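You operate a simulated robot arm through the tools that you are given. There is no shell and no other tool.

The job below is to be done with a simulated robot arm. You get a single attempt, and the scene is never put back.

JOB
Swap the orange sensor for the spare with the same range.
Fine: sensor switch off first and on again after; orange sensor into the red pocket. Where these are worked on the way, their far stop is far enough and under half their travel is too little: sensor switch.

Only the result counts: the job must be done as asked and must still hold three seconds after the hand-in. Knocking over, shifting, dropping, spilling or breaking anything else fails it.

ROBOT AND FRAMES
A 7-joint arm with a two-finger parallel gripper, fixed in place. Base frame: the origin is at the foot of the arm, x ahead of it, y to its left, z up. Readings come in mm, rad, newtons and seconds.
With the tool pointing down near the work surface it reaches from about 320 to 860 mm from the base axis. Its first joint turns from -2.496 to 2.496 rad. Payload 3 kg.
The tool frame sits at the grasp point between the pads (the TCP): z along the fingers, y along the line on which they close. The tips reach 30 mm beyond it. Largest opening 94 mm; finger width 28, thickness 10; the body of the gripper, 50 by 96 mm, starts 55 mm behind the TCP.
Orientation is that of the tool frame in the base frame, as a unit quaternion [x, y, z, w]. With the fingers straight down and closing along the base's y, the tool's x points along the base's -x, its y along +y and its z along -z.

CONTROLS
- The arm moves only by the tool send_rows. Its argument "steps" is a list of rows, each an object of numbers (a shift or turn left out is 0, a gripper value left out holds the last): "x", "y", "z": the shift along the tool's x, y, z in mm; "wx", "wy", "wz": the turn, a rotation vector about the tool's x, y, z in rad. In form: [{"x": .., "y": .., "z": .., "wx": .., "wy": .., "wz": ..}, ...]. A call has 1 to 20 rows; each row shifts and turns the commanded pose from where the row before left it, along the tool's axes as they then stand. "fingers" is the finger opening in mm, from 0 to 94, set as the call begins (left out, the last holds). Each row takes 0.2 s and may step no farther than 50 mm and 0.15 rad from the row before; otherwise, or with a gripper value out of range, the whole call is refused. A pose out of reach is approached as far as the arm can. The call stops where the force on the tool passes 50 N (or 10 N more than at its start, if that is more) or the arm is blocked; 0.2 s more then pass. Each finger travels about 72 mm/s and halts on what it meets, pressing with about 40 N; the grip force reading is that of the motor and also rises with nothing between the fingers. The clock runs only during rows and for 0.2 s after the last one: add rows that do not move to give the fingers time. It gives the time, the measured TCP pose, the force on the tool (base axes), the opening and the grip force at its end, in the units of the frame above (readings bear some noise), with the torque about the TCP (base axes, N m) and any sound that the robot's microphone picked up.
- Cameras (640 x 400 px; columns grow to the right, rows downward): "scene" is fixed at [50.4, -502.8, 1703.1]; the picture's right is [0.77, -0.63, 0.00], its down [-0.36, -0.44, -0.82] and it looks along [0.52, 0.64, -0.57] (base axes); focal length 312 px, centre (320, 200). "wrist" rides on the gripper at [76, 14, -102] in the tool frame; the picture's right is [-0.18, 0.98, 0.00], its down [-0.75, -0.14, -0.64] and it looks along [-0.63, -0.12, 0.77] (tool axes); focal length 243 px, centre (320, 200). There is no depth. A picture from a camera that has moved, and an enlarged one, comes with that camera's place and axes in the base frame and with its lens.
- capture(camera): a new picture of that camera. The clock stands still meanwhile.
- close_up(camera, box): a new picture of the part [left, top, right, bottom] of that camera's present view, enlarged. The clock stands still meanwhile.
- sign_off(): hands the job in; it is judged then, once.

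Nothing tells you positions but the pictures and the camera data. Unless the task says otherwise, let go and move clear before handing in.

The tools are called by a JSON object that holds its "fn" and its "kwargs". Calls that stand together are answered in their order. send_rows: Moves the arm, as the interface text tells. Its arguments: {"type":"object","properties":{"steps":{"type":"array","items":{"type":"object","properties":{"x":{"type":"number"},"y":{"type":"number"},"z":{"type":"number"},"wx":{"type":"number"},"wy":{"type":"number"},"wz":{"type":"number"}}}},"fingers":{"type":"number"}},"required":["steps"]} The other tools are called the same way: capture (camera) takes a picture; close_up (camera, box) takes an enlarged picture of a part of a camera's view; sign_off () hands the job in.

At the start:

```text
time: 0.0
tool_pos: [390.7, 222.7, 1309.6]
orientation: [0.0, 1.0, 0.0, 0.0]
contact_force: [0.0, 0.5, -0.5]
torque: [-0.04, 0.01, 0.0]
grip_width: 94.4
grasp_force: 0.1
```

scene: 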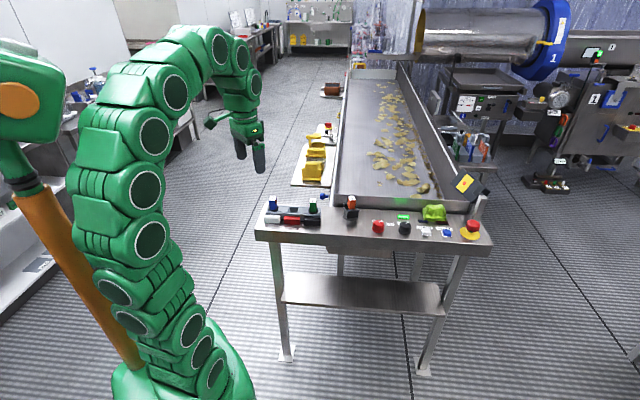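
wrist: 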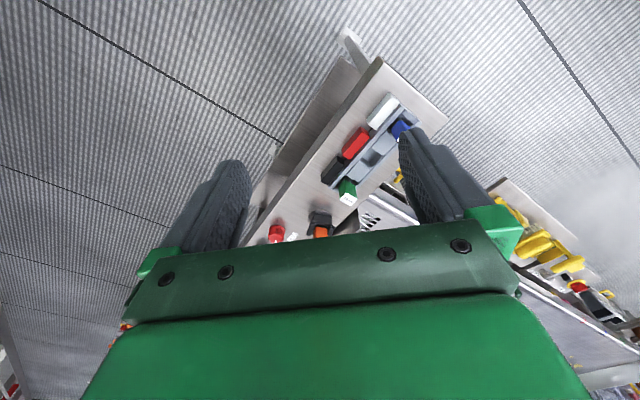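

I see a steel table with a rack holding coloured blocks, an orange sensor in a holder, and some buttons. I'll take enlarged pictures first to tell the pieces apart.

{"fn": "close_up", "kwargs": {"camera": "scene", "box": [240, 170, 400, 270]}}

{"fn": "close_up", "kwargs": {"camera": "scene", "box": [350, 170, 510, 270]}}

{"fn": "close_up", "kwargs": {"camera": "wrist", "box": [240, 70, 460, 250]}}

{"fn": "close_up", "kwargs": {"camera": "scene", "box": [260, 70, 420, 170]}}

```text
4.00 times, centred on (320, 220) of scene
camera zoom: at [50.4, -502.8, 1703.1], right [0.77, -0.63, 0.0], down [-0.36, -0.44, -0.82], along [0.52, 0.64, -0.57], focal length 1247 px, centre (320, 120)
```

zoom: 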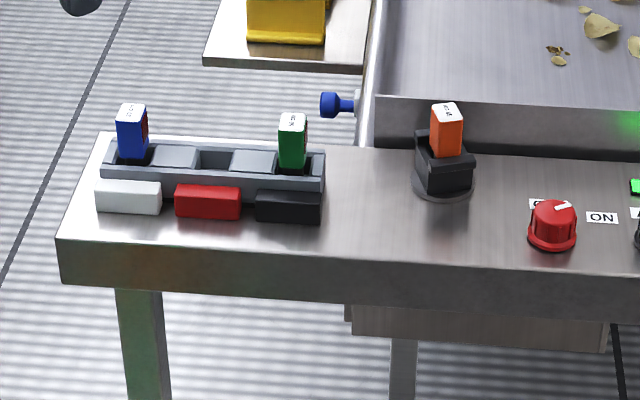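

```text
4.00 times, centred on (430, 220) of scene
camera zoom: at [50.4, -502.8, 1703.1], right [0.77, -0.63, 0.0], down [-0.36, -0.44, -0.82], along [0.52, 0.64, -0.57], focal length 1247 px, centre (-120, 120)
```

zoom: 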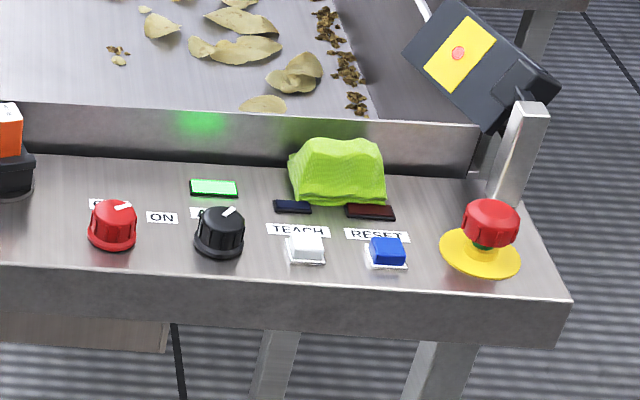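

```text
2.22 times, centred on (350, 160) of wrist
camera zoom: at [314.6, 238.5, 1412.2], right [0.18, 0.98, 0.0], down [0.75, -0.14, 0.64], along [0.63, -0.12, -0.77], focal length 539 px, centre (253, 289)
```

zoom: 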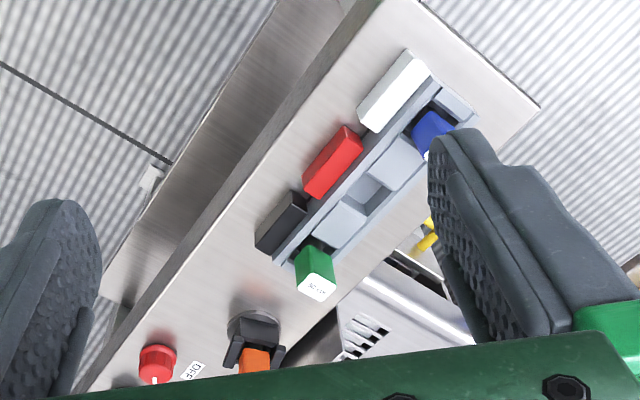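

```text
4.00 times, centred on (340, 120) of scene
camera zoom: at [50.4, -502.8, 1703.1], right [0.77, -0.63, 0.0], down [-0.36, -0.44, -0.82], along [0.52, 0.64, -0.57], focal length 1247 px, centre (240, 520)
```

zoom: 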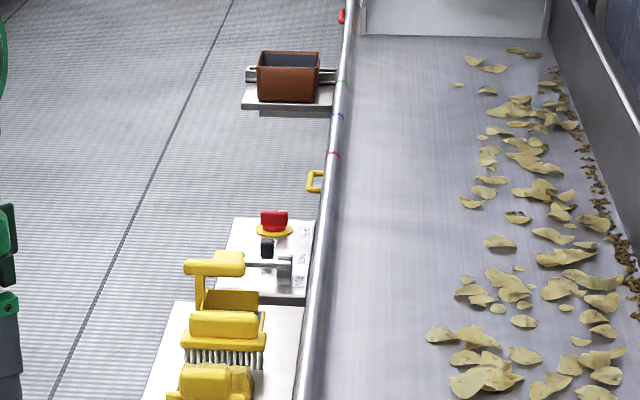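

Blue and green spares stand in a three-pocket rack whose tags are white, red and black, and the middle (red) pocket is empty. I need to read the range labels and the knob labels, so I'll enlarge further.

{"fn": "close_up", "kwargs": {"camera": "scene", "box": [264, 190, 288, 205]}}

{"fn": "close_up", "kwargs": {"camera": "scene", "box": [302, 192, 326, 207]}}

{"fn": "close_up", "kwargs": {"camera": "scene", "box": [340, 190, 364, 205]}}

{"fn": "close_up", "kwargs": {"camera": "scene", "box": [365, 205, 421, 240]}}

{"fn": "close_up", "kwargs": {"camera": "scene", "box": [410, 205, 466, 240]}}

```text
16.00 times, centred on (276, 198) of scene
camera zoom: at [50.4, -502.8, 1703.1], right [0.77, -0.63, 0.0], down [-0.36, -0.44, -0.82], along [0.52, 0.64, -0.57], focal length 4988 px, centre (1024, 240)
```

zoom: 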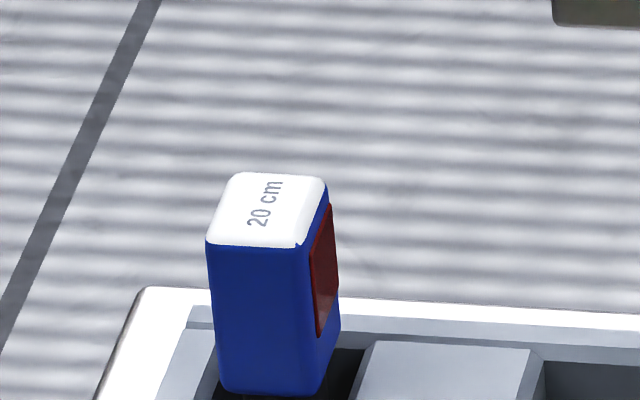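

```text
16.00 times, centred on (314, 200) of scene
camera zoom: at [50.4, -502.8, 1703.1], right [0.77, -0.63, 0.0], down [-0.36, -0.44, -0.82], along [0.52, 0.64, -0.57], focal length 4988 px, centre (416, 208)
```

zoom: 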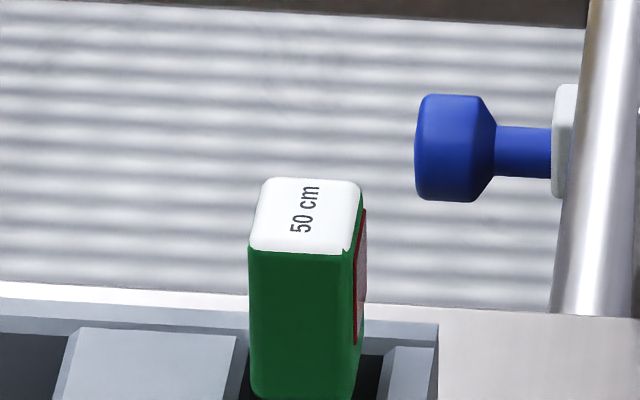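

```text
16.00 times, centred on (352, 198) of scene
camera zoom: at [50.4, -502.8, 1703.1], right [0.77, -0.63, 0.0], down [-0.36, -0.44, -0.82], along [0.52, 0.64, -0.57], focal length 4988 px, centre (-192, 240)
```

zoom: 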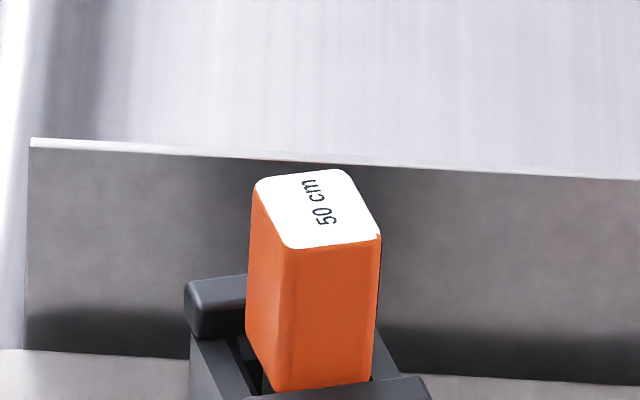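

```text
11.43 times, centred on (393, 222) of scene
camera zoom: at [50.4, -502.8, 1703.1], right [0.77, -0.63, 0.0], down [-0.36, -0.44, -0.82], along [0.52, 0.64, -0.57], focal length 3563 px, centre (-514, -57)
```

zoom: 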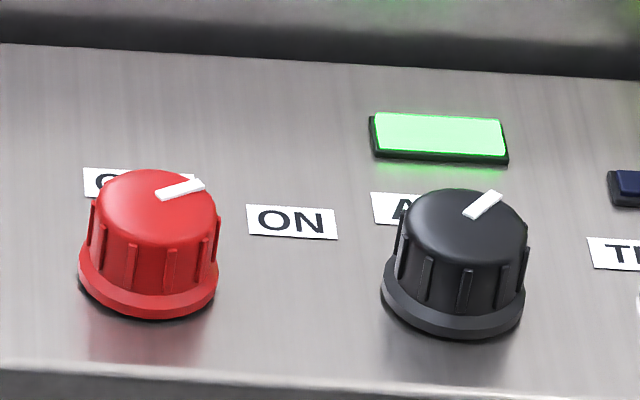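

```text
11.43 times, centred on (438, 222) of scene
camera zoom: at [50.4, -502.8, 1703.1], right [0.77, -0.63, 0.0], down [-0.36, -0.44, -0.82], along [0.52, 0.64, -0.57], focal length 3563 px, centre (-1029, -57)
```

zoom: 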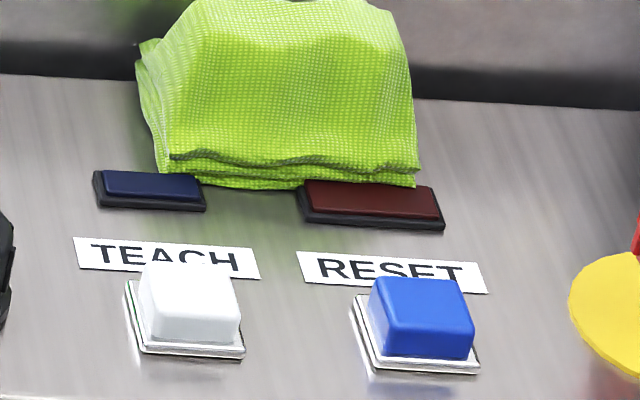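

The orange sensor reads 50 cm, and so does the green spare, while blue reads 20 cm, so green is the one to fit. The red knob carries OFF/ON labels. I'll turn the hand about 45° to line up with the table and move the wrist camera over the work area for a better view.

{"fn": "send_rows", "kwargs": {"steps": [{"wz": -0.131}, {"wz": -0.131}, {"wz": -0.131}, {"wz": -0.131}, {"wz": -0.131}, {"wz": -0.13}, {"x": 15, "y": -43.9}, {"x": 15, "y": -43.9}, {"x": 15, "y": -43.9}, {"x": 15, "y": -43.9}, {"x": 15, "y": -43.9}, {"x": 15, "y": -43.9}, {}]}}

{"fn": "capture", "kwargs": {"camera": "wrist"}}

{"fn": "capture", "kwargs": {"camera": "scene"}}

```text
time: 2.8
tool_pos: [516.8, -28.8, 1309.0]
orientation: [-0.383, 0.924, -0.001, -0.001]
contact_force: [0.0, -0.2, 0.1]
torque: [0.02, -0.06, 0.03]
grip_width: 94.1
grasp_force: 0.1
```

```text
taken
camera wrist: at [453.4, -71.4, 1411.8], right [-0.57, 0.82, 0.0], down [0.63, 0.43, 0.64], along [0.53, 0.36, -0.77], focal length 243 px, centre (320, 200)
```

wrist: 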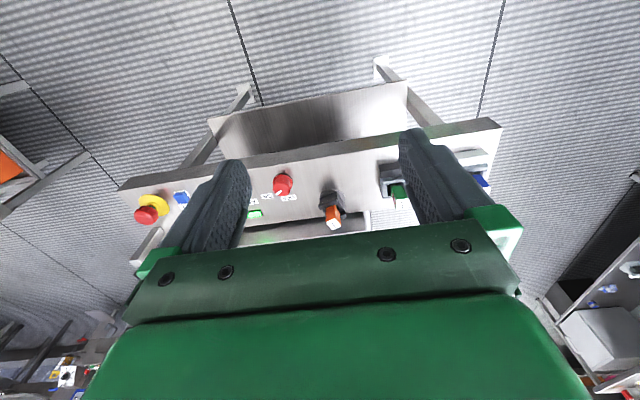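

```text
taken
```

scene: 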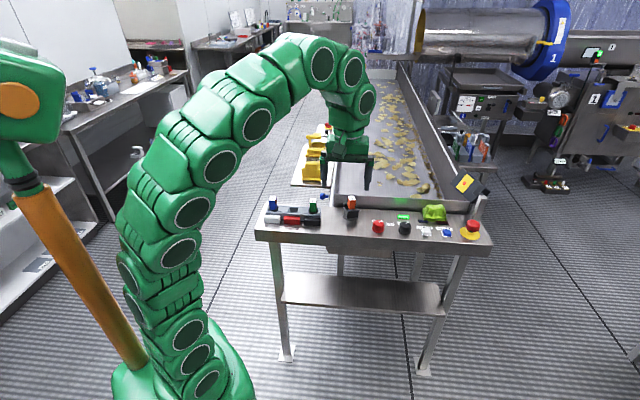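

The wrist picture is upside down, with its top nearest the arm, and the sensors, knob and rack all show between the fingers. I'll enlarge these parts.

{"fn": "close_up", "kwargs": {"camera": "wrist", "box": [230, 160, 360, 241]}}

{"fn": "close_up", "kwargs": {"camera": "wrist", "box": [360, 120, 490, 201]}}

{"fn": "close_up", "kwargs": {"camera": "wrist", "box": [236, 165, 300, 205]}}

```text
4.92 times, centred on (295, 200) of wrist
camera zoom: at [453.4, -71.4, 1411.8], right [-0.57, 0.82, 0.0], down [0.63, 0.43, 0.64], along [0.53, 0.36, -0.77], focal length 1194 px, centre (443, 198)
```

zoom: 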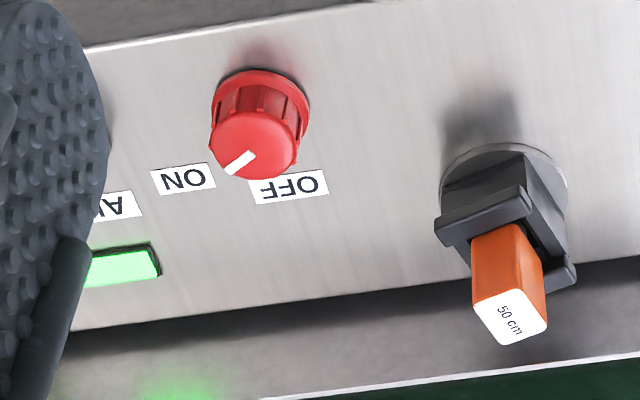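

```text
4.92 times, centred on (425, 160) of wrist
camera zoom: at [453.4, -71.4, 1411.8], right [-0.57, 0.82, 0.0], down [0.63, 0.43, 0.64], along [0.53, 0.36, -0.77], focal length 1194 px, centre (-197, 394)
```

zoom: 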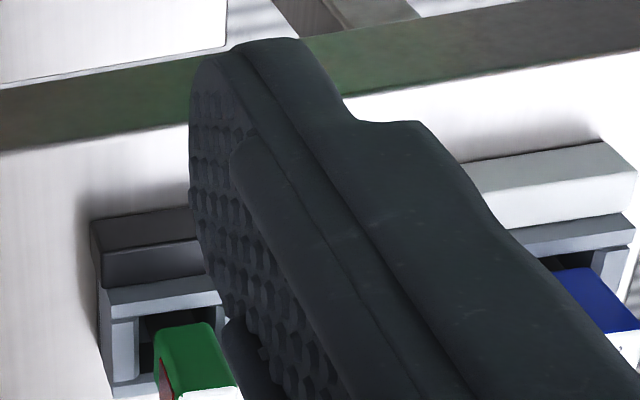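

```text
10.00 times, centred on (268, 185) of wrist
camera zoom: at [453.4, -71.4, 1411.8], right [-0.57, 0.82, 0.0], down [0.63, 0.43, 0.64], along [0.53, 0.36, -0.77], focal length 2426 px, centre (840, 350)
```

zoom: 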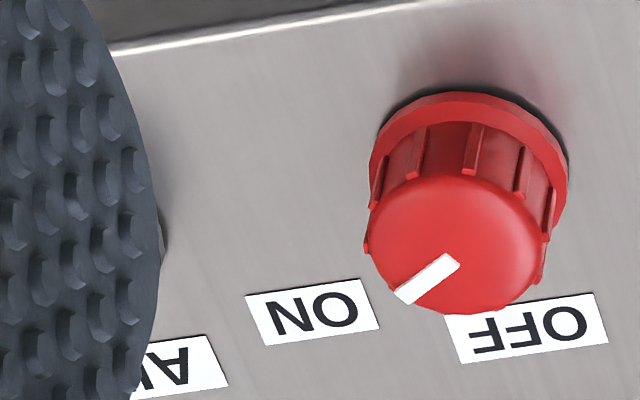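

The red knob now points to ON and OFF lies to its left; I place its top at about (770, 43, 990). Next I'll slide along the table to read the black knob's labels and make sure which one is the sensor switch.

{"fn": "send_rows", "kwargs": {"steps": [{"y": -40}, {"y": -40}, {"y": -40}, {"y": -40}, {}]}}

{"fn": "capture", "kwargs": {"camera": "wrist"}}

{"fn": "close_up", "kwargs": {"camera": "wrist", "box": [230, 130, 400, 236]}}

```text
time: 4.0
tool_pos: [614.8, -126.0, 1312.3]
orientation: [-0.382, 0.924, 0.0, 0.0]
contact_force: [0.6, 0.7, -0.1]
torque: [-0.01, 0.01, -0.03]
grip_width: 94.1
grasp_force: 0.0
out of reach, approached as far as the arm can: row 4
```

```text
taken
camera wrist: at [551.0, -169.5, 1414.4], right [-0.57, 0.82, 0.0], down [0.63, 0.43, 0.64], along [0.53, 0.36, -0.77], focal length 243 px, centre (320, 200)
```

wrist: 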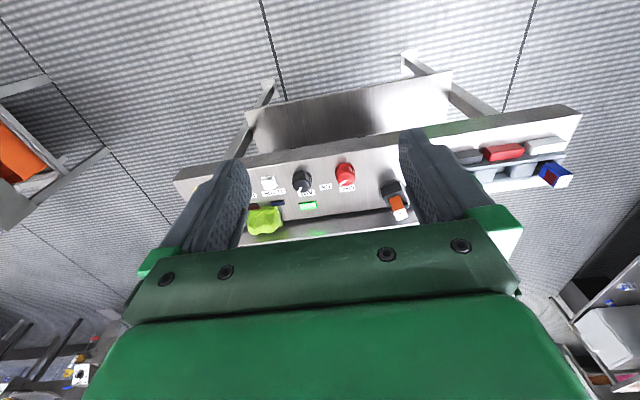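

```text
3.76 times, centred on (315, 183) of wrist
camera zoom: at [551.0, -169.5, 1414.4], right [-0.57, 0.82, 0.0], down [0.63, 0.43, 0.64], along [0.53, 0.36, -0.77], focal length 913 px, centre (339, 264)
```

zoom: 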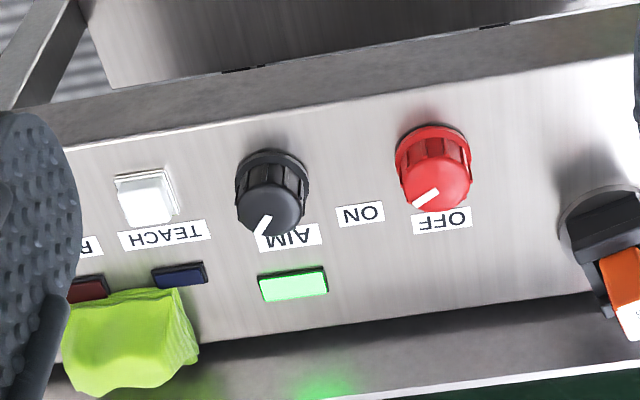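

The black knob is labelled AIM, so the red OFF/ON knob is the sensor switch. Now I'll fly in over the orange sensor's mount at a safe height to look at it closely.

{"fn": "send_rows", "kwargs": {"steps": [{"z": 30, "y": 15}, {"z": 30, "y": 15}, {"z": 30, "y": 15}, {"x": -34, "y": 14, "z": 5}, {"x": -34, "y": 14, "z": 5}, {"x": -34, "y": 14, "z": 5}, {"x": -34, "y": 14, "z": 5}, {"x": -34, "y": 14, "z": 5}, {"x": -34, "y": 14, "z": 5}, {}]}}

{"fn": "capture", "kwargs": {"camera": "wrist"}}

```text
time: 6.2
tool_pos: [667.1, 112.0, 1189.2]
orientation: [-0.383, 0.924, 0.0, 0.0]
contact_force: [-0.4, 0.2, 0.1]
torque: [-0.06, 0.05, 0.0]
grip_width: 94.0
grasp_force: 0.0
```

```text
taken
camera wrist: at [603.9, 68.0, 1291.7], right [-0.57, 0.82, 0.0], down [0.63, 0.43, 0.64], along [0.53, 0.36, -0.77], focal length 243 px, centre (320, 200)
```

wrist: 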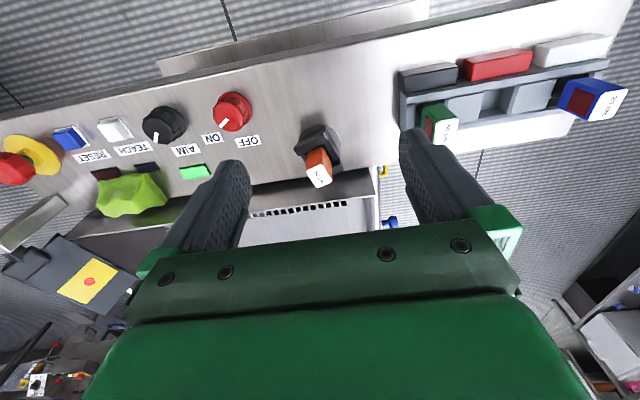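

Now everything is in one view: rack, mount and knob. I'll enlarge each piece to measure it.

{"fn": "close_up", "kwargs": {"camera": "wrist", "box": [274, 110, 370, 170]}}

{"fn": "close_up", "kwargs": {"camera": "wrist", "box": [270, 130, 366, 190]}}

{"fn": "close_up", "kwargs": {"camera": "wrist", "box": [390, 25, 640, 181]}}

{"fn": "close_up", "kwargs": {"camera": "wrist", "box": [190, 85, 270, 155]}}

```text
6.67 times, centred on (322, 140) of wrist
camera zoom: at [603.9, 68.0, 1291.7], right [-0.57, 0.82, 0.0], down [0.63, 0.43, 0.64], along [0.53, 0.36, -0.77], focal length 1618 px, centre (307, 600)
```

zoom: 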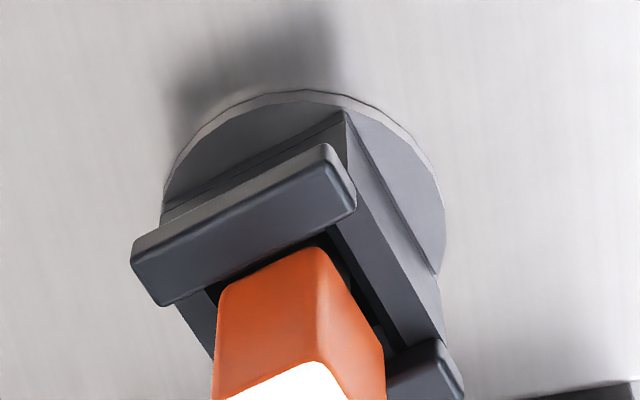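

```text
6.67 times, centred on (318, 160) of wrist
camera zoom: at [603.9, 68.0, 1291.7], right [-0.57, 0.82, 0.0], down [0.63, 0.43, 0.64], along [0.53, 0.36, -0.77], focal length 1618 px, centre (333, 467)
```

zoom: 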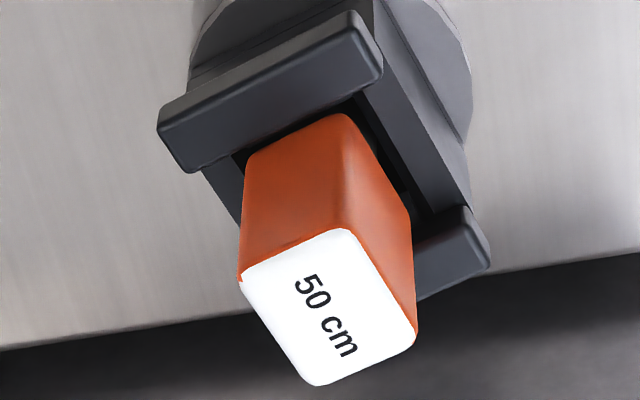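

```text
2.56 times, centred on (515, 103) of wrist
camera zoom: at [603.9, 68.0, 1291.7], right [-0.57, 0.82, 0.0], down [0.63, 0.43, 0.64], along [0.53, 0.36, -0.77], focal length 621 px, centre (-179, 448)
```

zoom: 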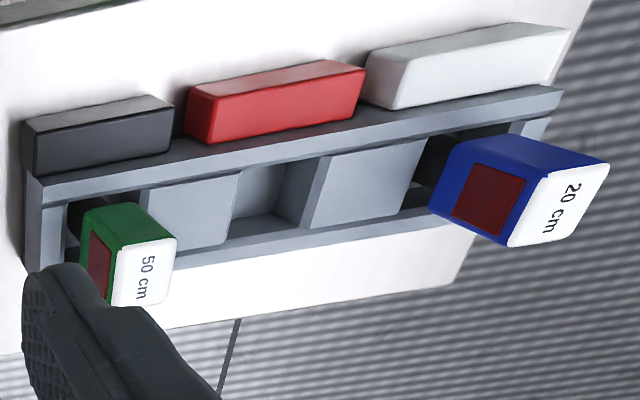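

```text
5.71 times, centred on (230, 120) of wrist
camera zoom: at [603.9, 68.0, 1291.7], right [-0.57, 0.82, 0.0], down [0.63, 0.43, 0.64], along [0.53, 0.36, -0.77], focal length 1386 px, centre (834, 657)
```

zoom: 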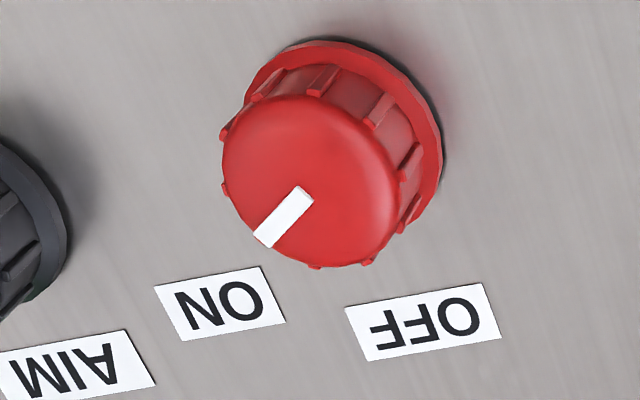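

The table top comes out at about z = 971, and the red knob's top at about (762, 39.5, 998) with its pointer roughly 60° from OFF. I'll hover over the knob with the fingers open and check the alignment before going down.

{"fn": "send_rows", "kwargs": {"steps": [{"x": -4, "y": -29.6, "z": 25}, {"x": -4, "y": -29.6, "z": 25}, {"x": -4, "y": -29.6, "z": 25}, {"x": -4, "y": -29.6, "z": 25}, {"wz": 0.13}, {"wz": 0.13}, {"wz": 0.13}, {"wz": 0.13}, {}], "fingers": 80}}

{"fn": "capture", "kwargs": {"camera": "wrist"}}

{"fn": "close_up", "kwargs": {"camera": "wrist", "box": [256, 80, 384, 160]}}

```text
time: 8.2
tool_pos: [760.3, 37.0, 1089.0]
orientation: [-0.131, 0.991, 0.0, 0.0]
contact_force: [-0.9, 0.2, 0.6]
torque: [-0.01, 0.0, -0.05]
grip_width: 80.1
grasp_force: 0.1
```

```text
taken
camera wrist: at [683.8, 31.4, 1191.2], right [-0.08, 1.0, 0.0], down [0.76, 0.06, 0.64], along [0.64, 0.05, -0.77], focal length 243 px, centre (320, 200)
```

wrist: 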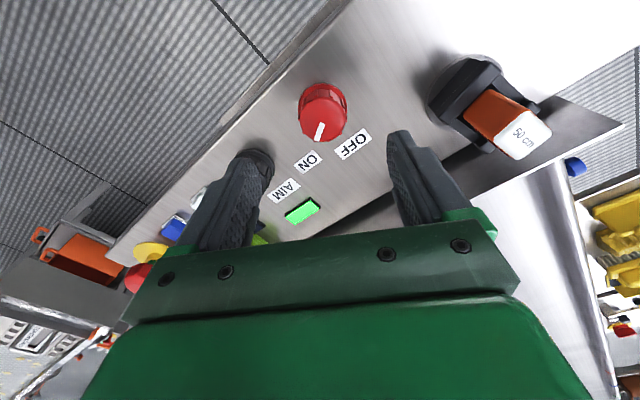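

```text
5.00 times, centred on (320, 120) of wrist
camera zoom: at [683.8, 31.4, 1191.2], right [-0.08, 1.0, 0.0], down [0.76, 0.06, 0.64], along [0.64, 0.05, -0.77], focal length 1213 px, centre (320, 600)
```

zoom: 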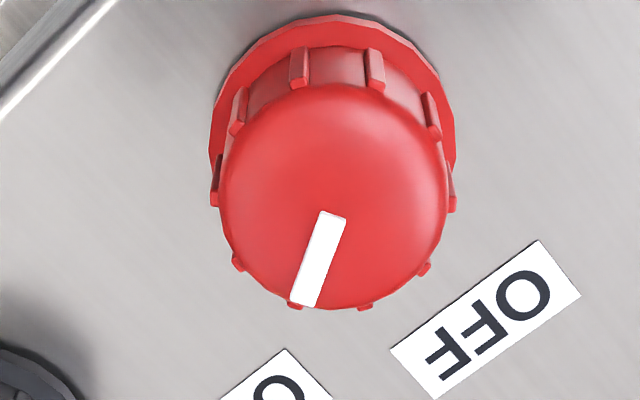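

The knob sits nearly under the hand, centred at about (760, 39.7). I'll shift 2.7 mm, go down around it, and close on the ribbed part.

{"fn": "send_rows", "kwargs": {"steps": [{"x": -0.7, "y": 2.6}, {"z": 30}, {"z": 25}, {"z": 12}, {"z": 10}, {}], "fingers": 70}}

{"fn": "capture", "kwargs": {"camera": "wrist"}}

```text
time: 9.6
tool_pos: [761.2, 39.5, 1013.0]
orientation: [-0.132, 0.991, 0.0, 0.001]
contact_force: [-0.5, -0.4, 0.5]
torque: [0.0, -0.01, 0.02]
grip_width: 70.2
grasp_force: 0.0
```

```text
taken
camera wrist: at [683.8, 33.6, 1115.0], right [-0.08, 1.0, 0.0], down [0.76, 0.06, 0.64], along [0.64, 0.05, -0.77], focal length 243 px, centre (320, 200)
```

wrist: 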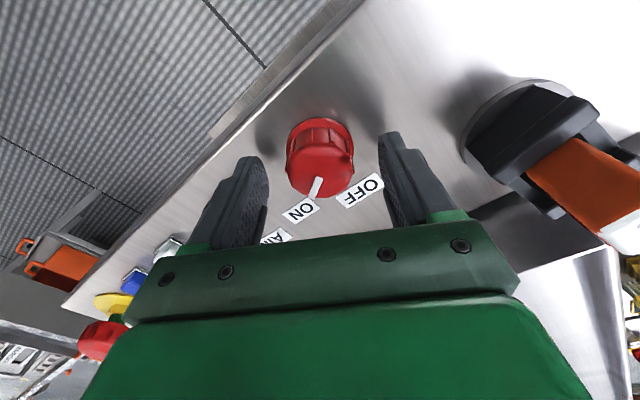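

The knob stands centred between the fingers. I'll close on it now.

{"fn": "send_rows", "kwargs": {"steps": [{}, {}, {}, {}], "fingers": 25}}

{"fn": "capture", "kwargs": {"camera": "wrist"}}

```text
time: 10.6
tool_pos: [760.3, 39.8, 1011.9]
orientation: [-0.133, 0.991, 0.0, 0.0]
contact_force: [0.6, -2.0, 0.9]
torque: [0.38, 0.09, -0.02]
grip_width: 37.5
grasp_force: 45.2
```

```text
taken
camera wrist: at [683.8, 33.5, 1115.0], right [-0.08, 1.0, 0.0], down [0.76, 0.06, 0.64], along [0.64, 0.05, -0.77], focal length 243 px, centre (320, 200)
```

wrist: 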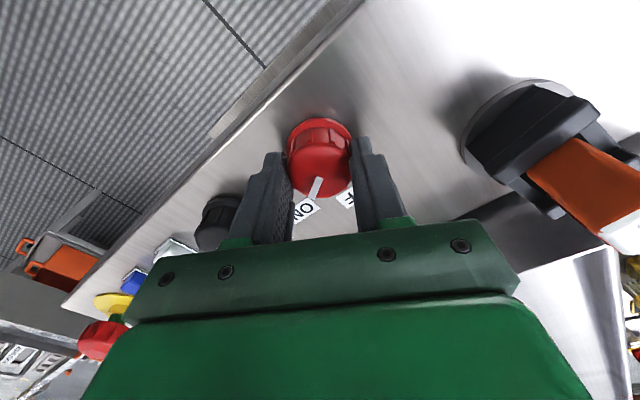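

The knob is gripped at 37.5 mm with hardly any side force. I'll turn it counter-clockwise towards OFF, part of the way first to check that it follows.

{"fn": "send_rows", "kwargs": {"steps": [{"wz": -0.1}, {"wz": -0.1}, {"wz": -0.1}, {"wz": -0.1}, {"wz": -0.1}]}}

{"fn": "capture", "kwargs": {"camera": "wrist"}}

```text
time: 11.8
tool_pos: [760.3, 38.7, 1013.3]
orientation: [-0.373, 0.928, -0.001, 0.001]
contact_force: [16.9, 1.5, 12.5]
torque: [0.58, -0.03, 0.04]
grip_width: 37.0
grasp_force: 45.1
```

```text
taken
camera wrist: at [696.0, -2.8, 1114.8], right [-0.55, 0.84, 0.0], down [0.64, 0.42, 0.64], along [0.54, 0.35, -0.77], focal length 243 px, centre (320, 200)
```

wrist: 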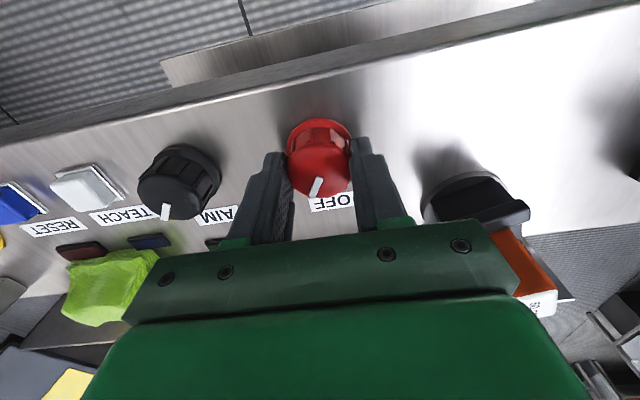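

The knob follows the hand, with the pointer fixed relative to the fingers. I'll carry on towards the OFF stop.

{"fn": "send_rows", "kwargs": {"steps": [{"wz": -0.1}, {"wz": -0.1}, {"wz": -0.1}, {"wz": -0.1}]}}

{"fn": "capture", "kwargs": {"camera": "wrist"}}

```text
time: 12.8
tool_pos: [759.8, 40.1, 1012.7]
orientation: [-0.551, 0.834, -0.001, 0.0]
contact_force: [35.2, -1.4, 16.2]
torque: [0.76, -0.64, 0.01]
grip_width: 37.4
grasp_force: 45.3
```

```text
taken
camera wrist: at [717.5, -24.5, 1114.8], right [-0.83, 0.56, 0.0], down [0.42, 0.64, 0.64], along [0.36, 0.53, -0.77], focal length 243 px, centre (320, 200)
```

wrist: 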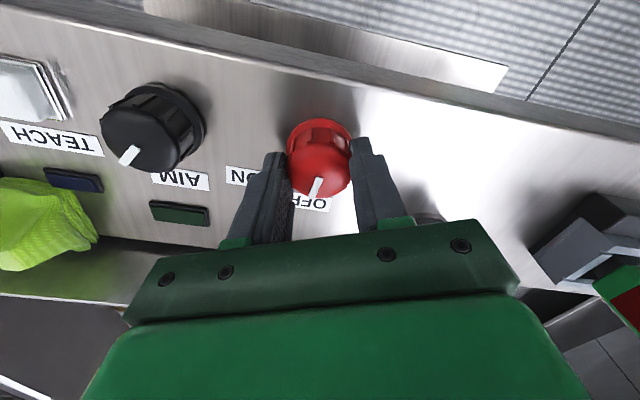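

The green lamp has gone dark and the pointer is almost at OFF, but a side force of 35 N has built up along x. I'll shift slightly in +x to relieve it before finishing the turn.

{"fn": "send_rows", "kwargs": {"steps": [{"x": -0.4, "y": -0.9}, {}]}}

```text
time: 13.4
tool_pos: [761.1, 38.2, 1012.5]
orientation: [-0.55, 0.835, -0.001, 0.0]
contact_force: [23.6, -7.3, 19.3]
torque: [-0.4, -0.13, 0.0]
grip_width: 37.3
grasp_force: 44.7
```

{"fn": "send_rows", "kwargs": {"steps": [{"x": -0.25, "y": -1.85, "z": -1}, {}]}}

```text
time: 14.0
tool_pos: [759.3, 39.1, 1011.7]
orientation: [-0.55, 0.835, 0.001, -0.003]
contact_force: [-31.4, -4.7, 24.2]
torque: [-0.08, 0.58, -0.02]
grip_width: 37.3
grasp_force: 45.5
```

{"fn": "send_rows", "kwargs": {"steps": [{"x": 0.39, "y": 0.95, "z": -0.7}, {}]}}

```text
time: 14.6
tool_pos: [759.5, 39.6, 1011.3]
orientation: [-0.55, 0.835, 0.001, -0.001]
contact_force: [-27.8, -2.1, -1.5]
torque: [-0.66, 0.17, 0.01]
grip_width: 37.5
grasp_force: 45.5
```

{"fn": "send_rows", "kwargs": {"steps": [{"x": 0.3, "y": 0.8}, {}]}}

```text
time: 15.2
tool_pos: [760.8, 39.5, 1011.7]
orientation: [-0.551, 0.835, 0.001, -0.001]
contact_force: [-21.4, 2.8, -21.1]
torque: [-0.4, -0.14, 0.0]
grip_width: 37.3
grasp_force: 45.2
```

The side forces are now moderate and mostly friction. I'll finish the turn in small steps towards the OFF stop.

{"fn": "send_rows", "kwargs": {"steps": [{"wz": -0.05}, {"wz": -0.05}, {"wz": -0.05}]}}

{"fn": "capture", "kwargs": {"camera": "wrist"}}

```text
time: 16.0
tool_pos: [759.4, 39.6, 1013.9]
orientation: [-0.612, 0.791, 0.001, -0.001]
contact_force: [-15.6, 7.3, -34.6]
torque: [0.03, -0.28, -0.5]
grip_width: 37.3
grasp_force: 45.1
```

```text
taken
camera wrist: at [728.0, -30.1, 1114.9], right [-0.9, 0.43, 0.0], down [0.33, 0.69, 0.64], along [0.27, 0.58, -0.77], focal length 243 px, centre (320, 200)
```

wrist: 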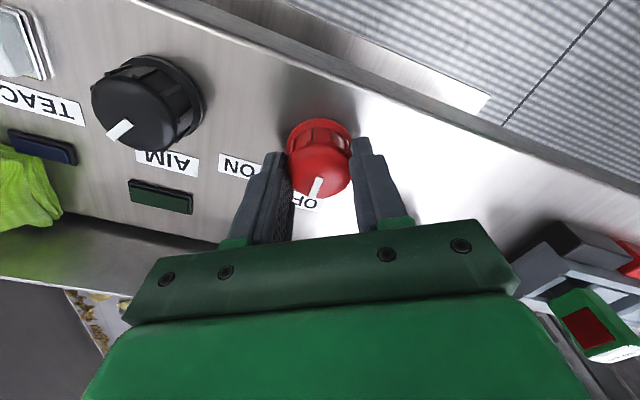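

A turning torque has appeared after about 60°, so the knob is at its OFF stop, and the lamp is dark. I'll let go, rise and check.

{"fn": "send_rows", "kwargs": {"steps": [{}, {}, {}, {"z": -30}, {"z": -40}, {"z": -40}, {}], "fingers": 70}}

{"fn": "capture", "kwargs": {"camera": "wrist"}}

{"fn": "close_up", "kwargs": {"camera": "scene", "box": [350, 195, 430, 245]}}

```text
time: 17.6
tool_pos: [758.8, 37.2, 1124.3]
orientation: [-0.612, 0.791, 0.0, 0.0]
contact_force: [0.6, 0.5, -0.7]
torque: [0.01, 0.03, -0.01]
grip_width: 70.1
grasp_force: 0.0
```

```text
taken
camera wrist: at [726.7, -31.7, 1226.4], right [-0.9, 0.43, 0.0], down [0.33, 0.69, 0.64], along [0.27, 0.58, -0.77], focal length 243 px, centre (320, 200)
```

wrist: 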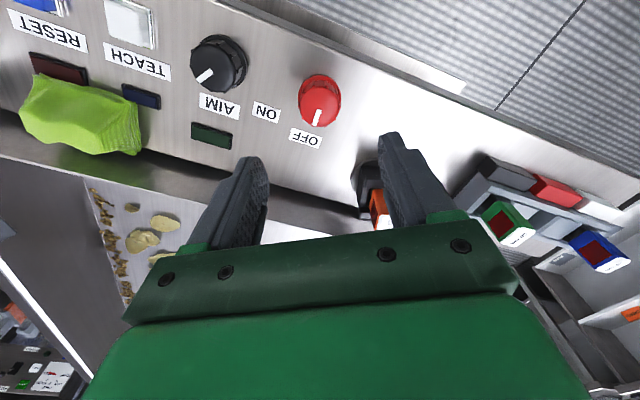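

```text
8.00 times, centred on (390, 220) of scene
camera zoom: at [50.4, -502.8, 1703.1], right [0.77, -0.63, 0.0], down [-0.36, -0.44, -0.82], along [0.52, 0.64, -0.57], focal length 2494 px, centre (-240, 40)
```

zoom: 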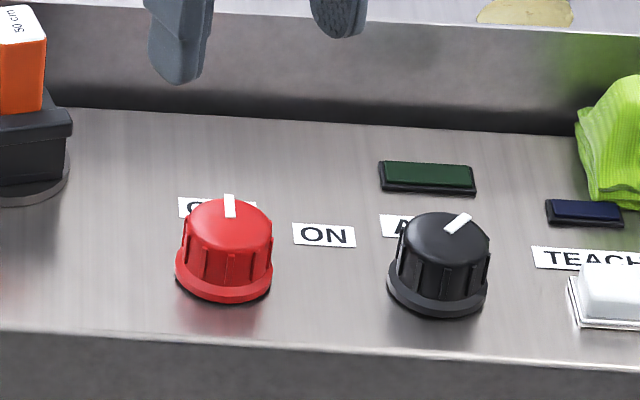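

The switch is at OFF and the lamp is dark. Next I'll hover over the orange sensor, turning to match its yaw of about 64°, and measure it from close up.

{"fn": "send_rows", "kwargs": {"steps": [{"x": -38, "y": 16.4}, {"x": -38, "y": 16.4}, {"x": -38, "y": 16.4}, {"wz": 0.098}, {"wz": 0.097}, {}], "fingers": 70}}

{"fn": "capture", "kwargs": {"camera": "wrist"}}

{"fn": "close_up", "kwargs": {"camera": "wrist", "box": [240, 60, 400, 160]}}

```text
time: 19.0
tool_pos: [740.4, 161.8, 1122.7]
orientation: [-0.531, 0.847, 0.0, 0.0]
contact_force: [-0.2, 0.1, 0.4]
torque: [-0.01, 0.02, 0.0]
grip_width: 69.7
grasp_force: 0.0
```

```text
taken
camera wrist: at [695.8, 99.6, 1225.1], right [-0.8, 0.59, 0.0], down [0.46, 0.62, 0.64], along [0.38, 0.52, -0.77], focal length 243 px, centre (320, 200)
```

wrist: 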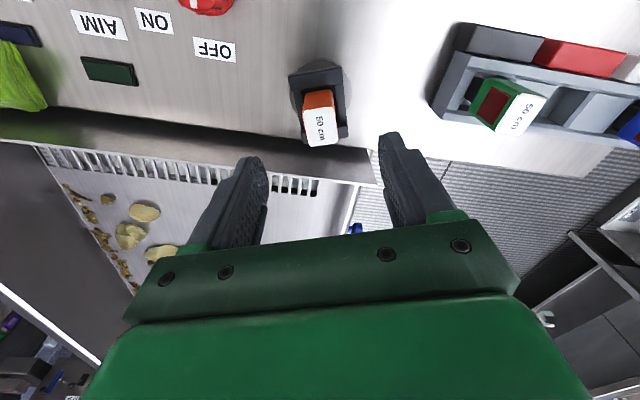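

```text
4.00 times, centred on (320, 110) of wrist
camera zoom: at [695.8, 99.6, 1225.1], right [-0.8, 0.59, 0.0], down [0.46, 0.62, 0.64], along [0.38, 0.52, -0.77], focal length 970 px, centre (320, 560)
```

zoom: 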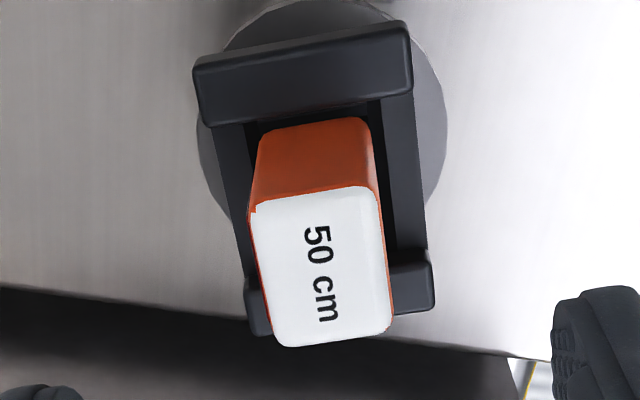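

The view is good: the orange sensor's top centre is at about (739, 160, 1053), turned about 1.5° from my hand. I'll correct for that, then descend with the tips staying above the mount's bars.

{"fn": "send_rows", "kwargs": {"steps": [{"x": 2.7, "y": 1.0, "wz": 0.026}, {"z": 20}, {}], "fingers": 50}}

{"fn": "capture", "kwargs": {"camera": "wrist"}}

{"fn": "close_up", "kwargs": {"camera": "wrist", "box": [240, 60, 400, 160]}}

```text
time: 19.8
tool_pos: [739.1, 157.7, 1104.0]
orientation: [-0.521, 0.854, 0.0, 0.0]
contact_force: [0.3, 0.4, 0.2]
torque: [0.0, 0.01, -0.01]
grip_width: 50.1
grasp_force: 0.0
```

```text
taken
camera wrist: at [692.1, 97.8, 1206.4], right [-0.79, 0.61, 0.0], down [0.47, 0.6, 0.64], along [0.39, 0.51, -0.77], focal length 243 px, centre (320, 200)
```

wrist: 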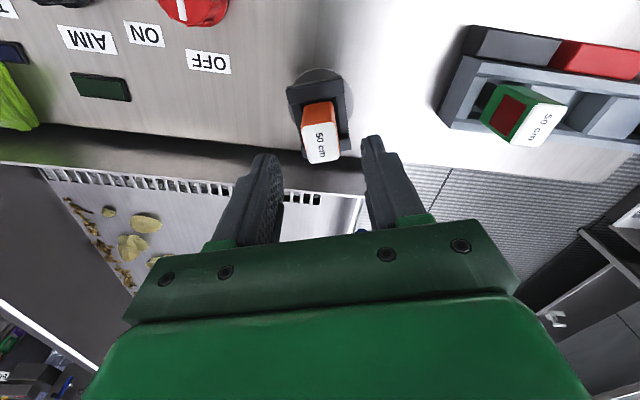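

```text
4.00 times, centred on (320, 110) of wrist
camera zoom: at [692.1, 97.8, 1206.4], right [-0.79, 0.61, 0.0], down [0.47, 0.6, 0.64], along [0.39, 0.51, -0.77], focal length 970 px, centre (320, 560)
```

zoom: 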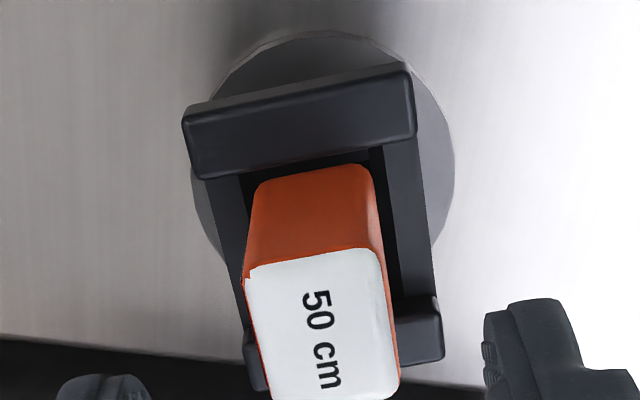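

The sensor is within about 1 mm of the grasp line. I'll descend to TCP z ≈ 1050 and close on it.

{"fn": "send_rows", "kwargs": {"steps": [{"x": -0.3, "y": 0.6, "z": 20}, {"z": 20}, {"z": 14}, {}], "fingers": 50}}

{"fn": "capture", "kwargs": {"camera": "wrist"}}

{"fn": "close_up", "kwargs": {"camera": "scene", "box": [310, 150, 406, 210]}}

```text
time: 20.8
tool_pos: [739.0, 159.6, 1047.1]
orientation: [-0.52, 0.854, 0.0, 0.0]
contact_force: [0.3, -0.2, 0.3]
torque: [0.02, 0.01, -0.01]
grip_width: 50.0
grasp_force: 0.1
```

```text
taken
camera wrist: at [691.7, 99.5, 1150.1], right [-0.79, 0.61, 0.0], down [0.47, 0.61, 0.64], along [0.39, 0.51, -0.77], focal length 243 px, centre (320, 200)
```

wrist: 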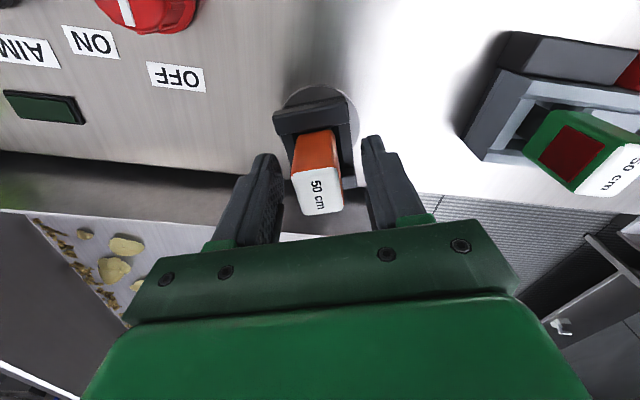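

```text
6.67 times, centred on (358, 180) of scene
camera zoom: at [50.4, -502.8, 1703.1], right [0.77, -0.63, 0.0], down [-0.36, -0.44, -0.82], along [0.52, 0.64, -0.57], focal length 2078 px, centre (67, 333)
```

zoom: 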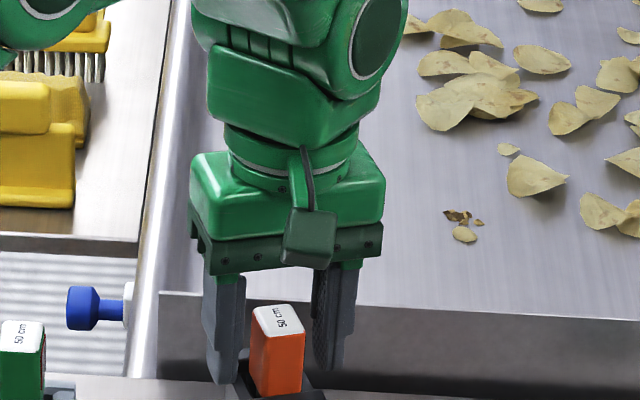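

The fingers straddle the sensor symmetrically with nothing touching. I'll close the gripper.

{"fn": "send_rows", "kwargs": {"steps": [{}, {}, {}], "fingers": 10}}

{"fn": "capture", "kwargs": {"camera": "wrist"}}

```text
time: 21.6
tool_pos: [738.1, 160.8, 1047.8]
orientation: [-0.52, 0.854, 0.0, 0.0]
contact_force: [-0.9, -0.6, 0.2]
torque: [-0.05, 0.02, 0.01]
grip_width: 27.8
grasp_force: 40.0
```

```text
taken
camera wrist: at [691.8, 99.5, 1150.3], right [-0.79, 0.61, 0.0], down [0.47, 0.61, 0.64], along [0.39, 0.51, -0.77], focal length 243 px, centre (320, 200)
```

wrist: 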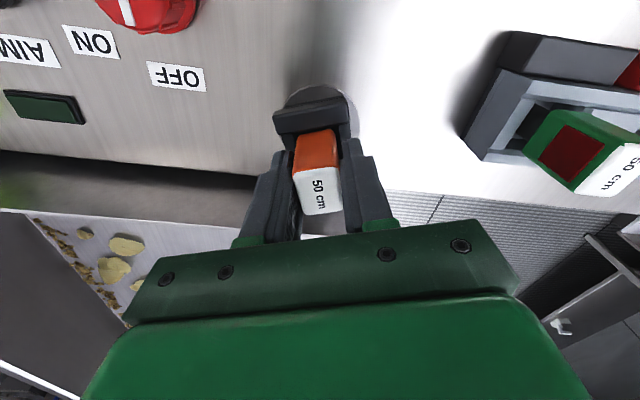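

It is gripped at 27.8 mm with 40 N and almost no side load. I'll lift straight up slowly and watch the forces.

{"fn": "send_rows", "kwargs": {"steps": [{"z": -5}, {"z": -5}, {"z": -10}, {"z": -10}, {}]}}

{"fn": "capture", "kwargs": {"camera": "wrist"}}

{"fn": "close_up", "kwargs": {"camera": "scene", "box": [310, 150, 406, 210]}}

```text
time: 22.8
tool_pos: [740.7, 160.7, 1078.7]
orientation: [-0.52, 0.854, 0.0, 0.0]
contact_force: [0.2, -0.1, -0.8]
torque: [0.0, -0.01, 0.0]
grip_width: 27.6
grasp_force: 40.0
```

```text
taken
camera wrist: at [691.9, 99.4, 1180.4], right [-0.79, 0.61, 0.0], down [0.47, 0.61, 0.64], along [0.39, 0.51, -0.77], focal length 243 px, centre (320, 200)
```

wrist: 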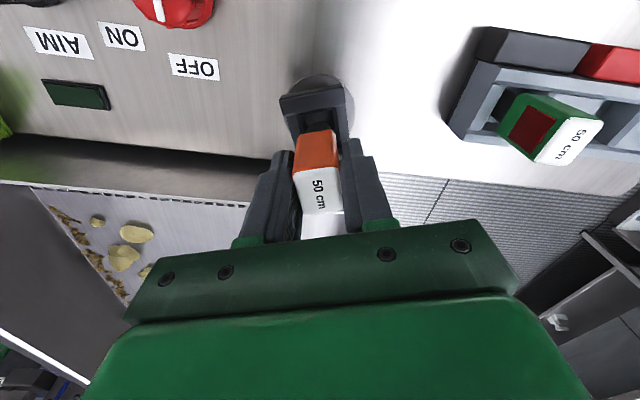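

```text
6.67 times, centred on (358, 180) of scene
camera zoom: at [50.4, -502.8, 1703.1], right [0.77, -0.63, 0.0], down [-0.36, -0.44, -0.82], along [0.52, 0.64, -0.57], focal length 2078 px, centre (67, 333)
```

zoom: 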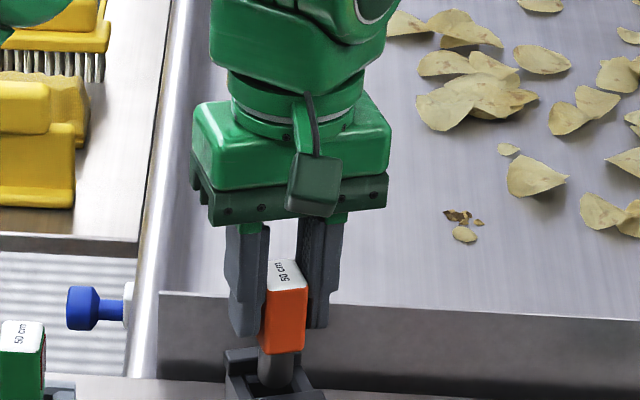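

It comes up freely, showing an orange body with a grey plug below it. I'll keep lifting until it is well clear.

{"fn": "send_rows", "kwargs": {"steps": [{"z": -20}, {"z": -25}, {"z": -25}, {}]}}

{"fn": "capture", "kwargs": {"camera": "wrist"}}

{"fn": "close_up", "kwargs": {"camera": "scene", "box": [310, 150, 406, 210]}}

{"fn": "close_up", "kwargs": {"camera": "wrist", "box": [260, 60, 388, 140]}}

```text
time: 23.8
tool_pos: [739.3, 157.3, 1148.8]
orientation: [-0.521, 0.854, 0.0, 0.0]
contact_force: [-0.1, 0.1, -0.1]
torque: [0.03, 0.0, -0.01]
grip_width: 27.5
grasp_force: 40.3
```

```text
taken
camera wrist: at [691.8, 98.2, 1251.2], right [-0.79, 0.61, 0.0], down [0.47, 0.6, 0.64], along [0.39, 0.51, -0.77], focal length 243 px, centre (320, 200)
```

wrist: 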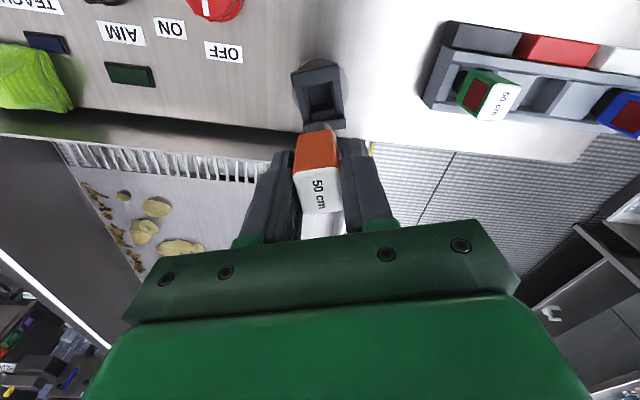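

```text
6.67 times, centred on (358, 180) of scene
camera zoom: at [50.4, -502.8, 1703.1], right [0.77, -0.63, 0.0], down [-0.36, -0.44, -0.82], along [0.52, 0.64, -0.57], focal length 2078 px, centre (67, 333)
```

zoom: 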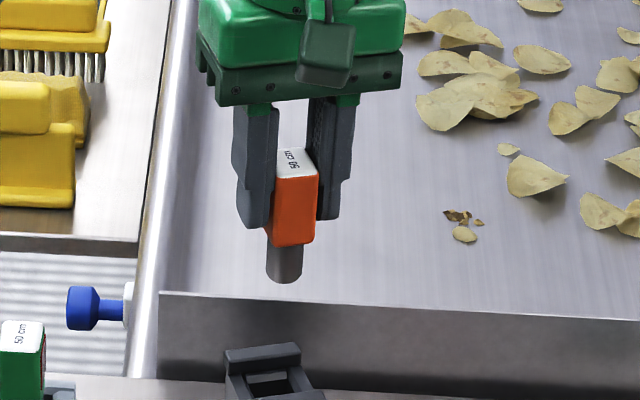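

```text
5.00 times, centred on (324, 100) of wrist
camera zoom: at [691.8, 98.2, 1251.2], right [-0.79, 0.61, 0.0], down [0.47, 0.6, 0.64], along [0.39, 0.51, -0.77], focal length 1213 px, centre (300, 700)
```

zoom: 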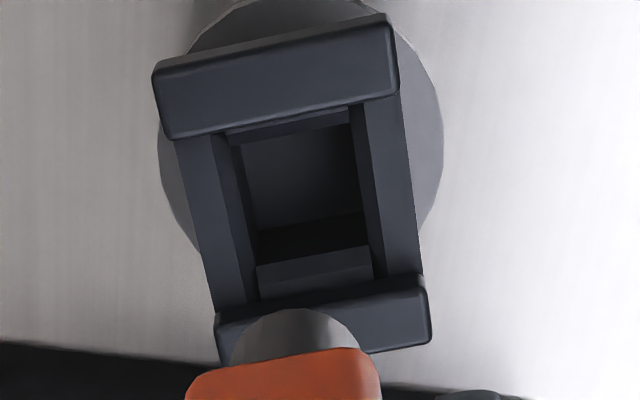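

The sensor is clear of the mount, and its grey round plug is visible below the body. I'll carry it over the rack's middle (red) pocket at a safe height and align with the rack.

{"fn": "send_rows", "kwargs": {"steps": [{"x": -7.4, "y": 42.5}, {"x": -7.4, "y": 42.5}, {"x": -7.4, "y": 42.5}, {"x": -7.4, "y": 42.5}, {"x": -7.4, "y": 42.5}, {"wz": 0.104}, {"wz": 0.104}, {"wz": 0.102}, {}]}}

{"fn": "capture", "kwargs": {"camera": "wrist"}}

{"fn": "close_up", "kwargs": {"camera": "wrist", "box": [224, 20, 416, 140]}}

```text
time: 25.8
tool_pos: [567.9, 289.4, 1149.5]
orientation: [-0.382, 0.924, 0.0, 0.0]
contact_force: [0.1, 0.3, -2.0]
torque: [0.04, -0.01, 0.02]
grip_width: 27.5
grasp_force: 40.2
```

```text
taken
camera wrist: at [503.9, 246.2, 1251.9], right [-0.56, 0.83, 0.0], down [0.63, 0.43, 0.64], along [0.53, 0.36, -0.77], focal length 243 px, centre (320, 200)
```

wrist: 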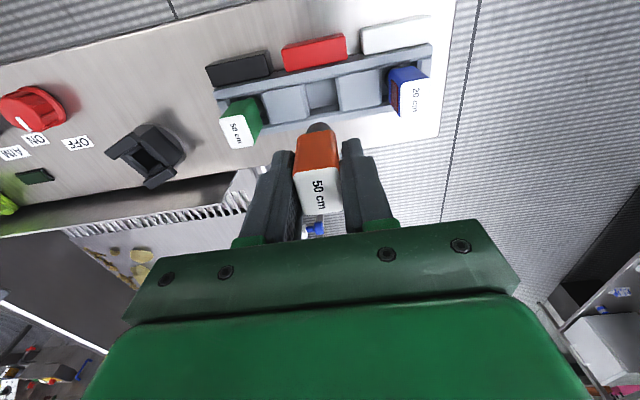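

```text
3.33 times, centred on (320, 80) of wrist
camera zoom: at [503.9, 246.2, 1251.9], right [-0.56, 0.83, 0.0], down [0.63, 0.43, 0.64], along [0.53, 0.36, -0.77], focal length 809 px, centre (320, 600)
```

zoom: 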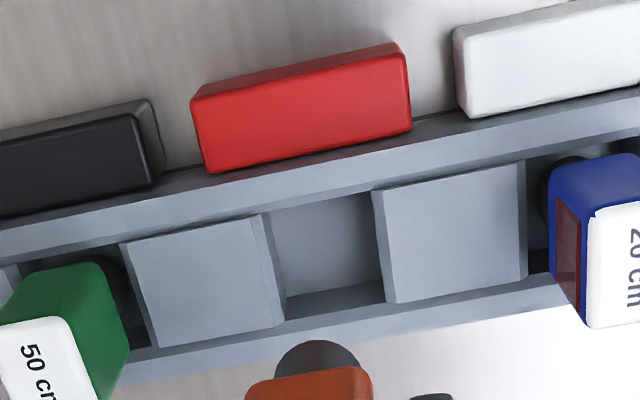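

The empty red pocket lies almost directly below: its centre is about 0.4 mm forward and 2.5 mm to the left of the tool axis, and the yaw matches. I'll shift and lower part way to compare plug and pocket from close up.

{"fn": "send_rows", "kwargs": {"steps": [{"x": -0.4, "y": 2.5}, {"z": 25}, {"z": 25}, {"z": 10}, {}]}}

{"fn": "close_up", "kwargs": {"camera": "wrist", "box": [208, 50, 432, 190]}}

{"fn": "close_up", "kwargs": {"camera": "scene", "box": [256, 170, 336, 220]}}

```text
time: 27.0
tool_pos: [566.5, 292.6, 1090.7]
orientation: [-0.383, 0.924, 0.0, 0.0]
contact_force: [0.2, -0.2, -1.4]
torque: [0.01, -0.02, -0.03]
grip_width: 27.5
grasp_force: 39.6
```

```text
2.86 times, centred on (320, 120) of wrist
camera zoom: at [503.3, 249.2, 1192.9], right [-0.56, 0.83, 0.0], down [0.63, 0.43, 0.64], along [0.53, 0.36, -0.77], focal length 693 px, centre (320, 429)
```

zoom: 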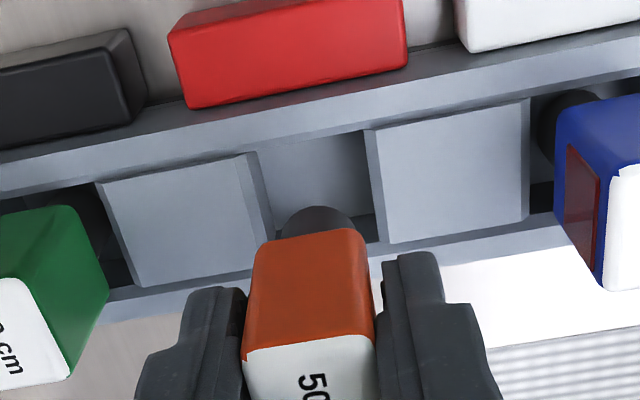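

```text
8.00 times, centred on (296, 195) of scene
camera zoom: at [50.4, -502.8, 1703.1], right [0.77, -0.63, 0.0], down [-0.36, -0.44, -0.82], along [0.52, 0.64, -0.57], focal length 2494 px, centre (512, 240)
```

zoom: 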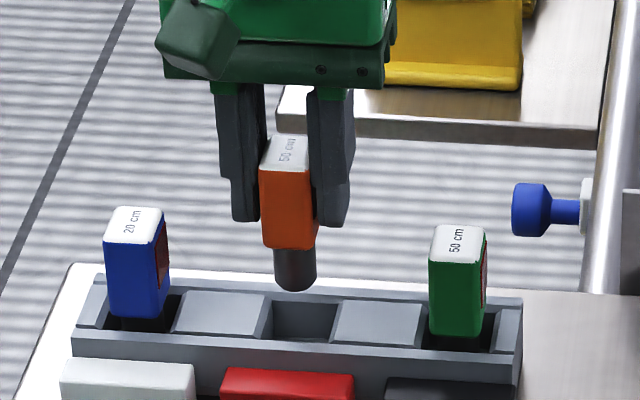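

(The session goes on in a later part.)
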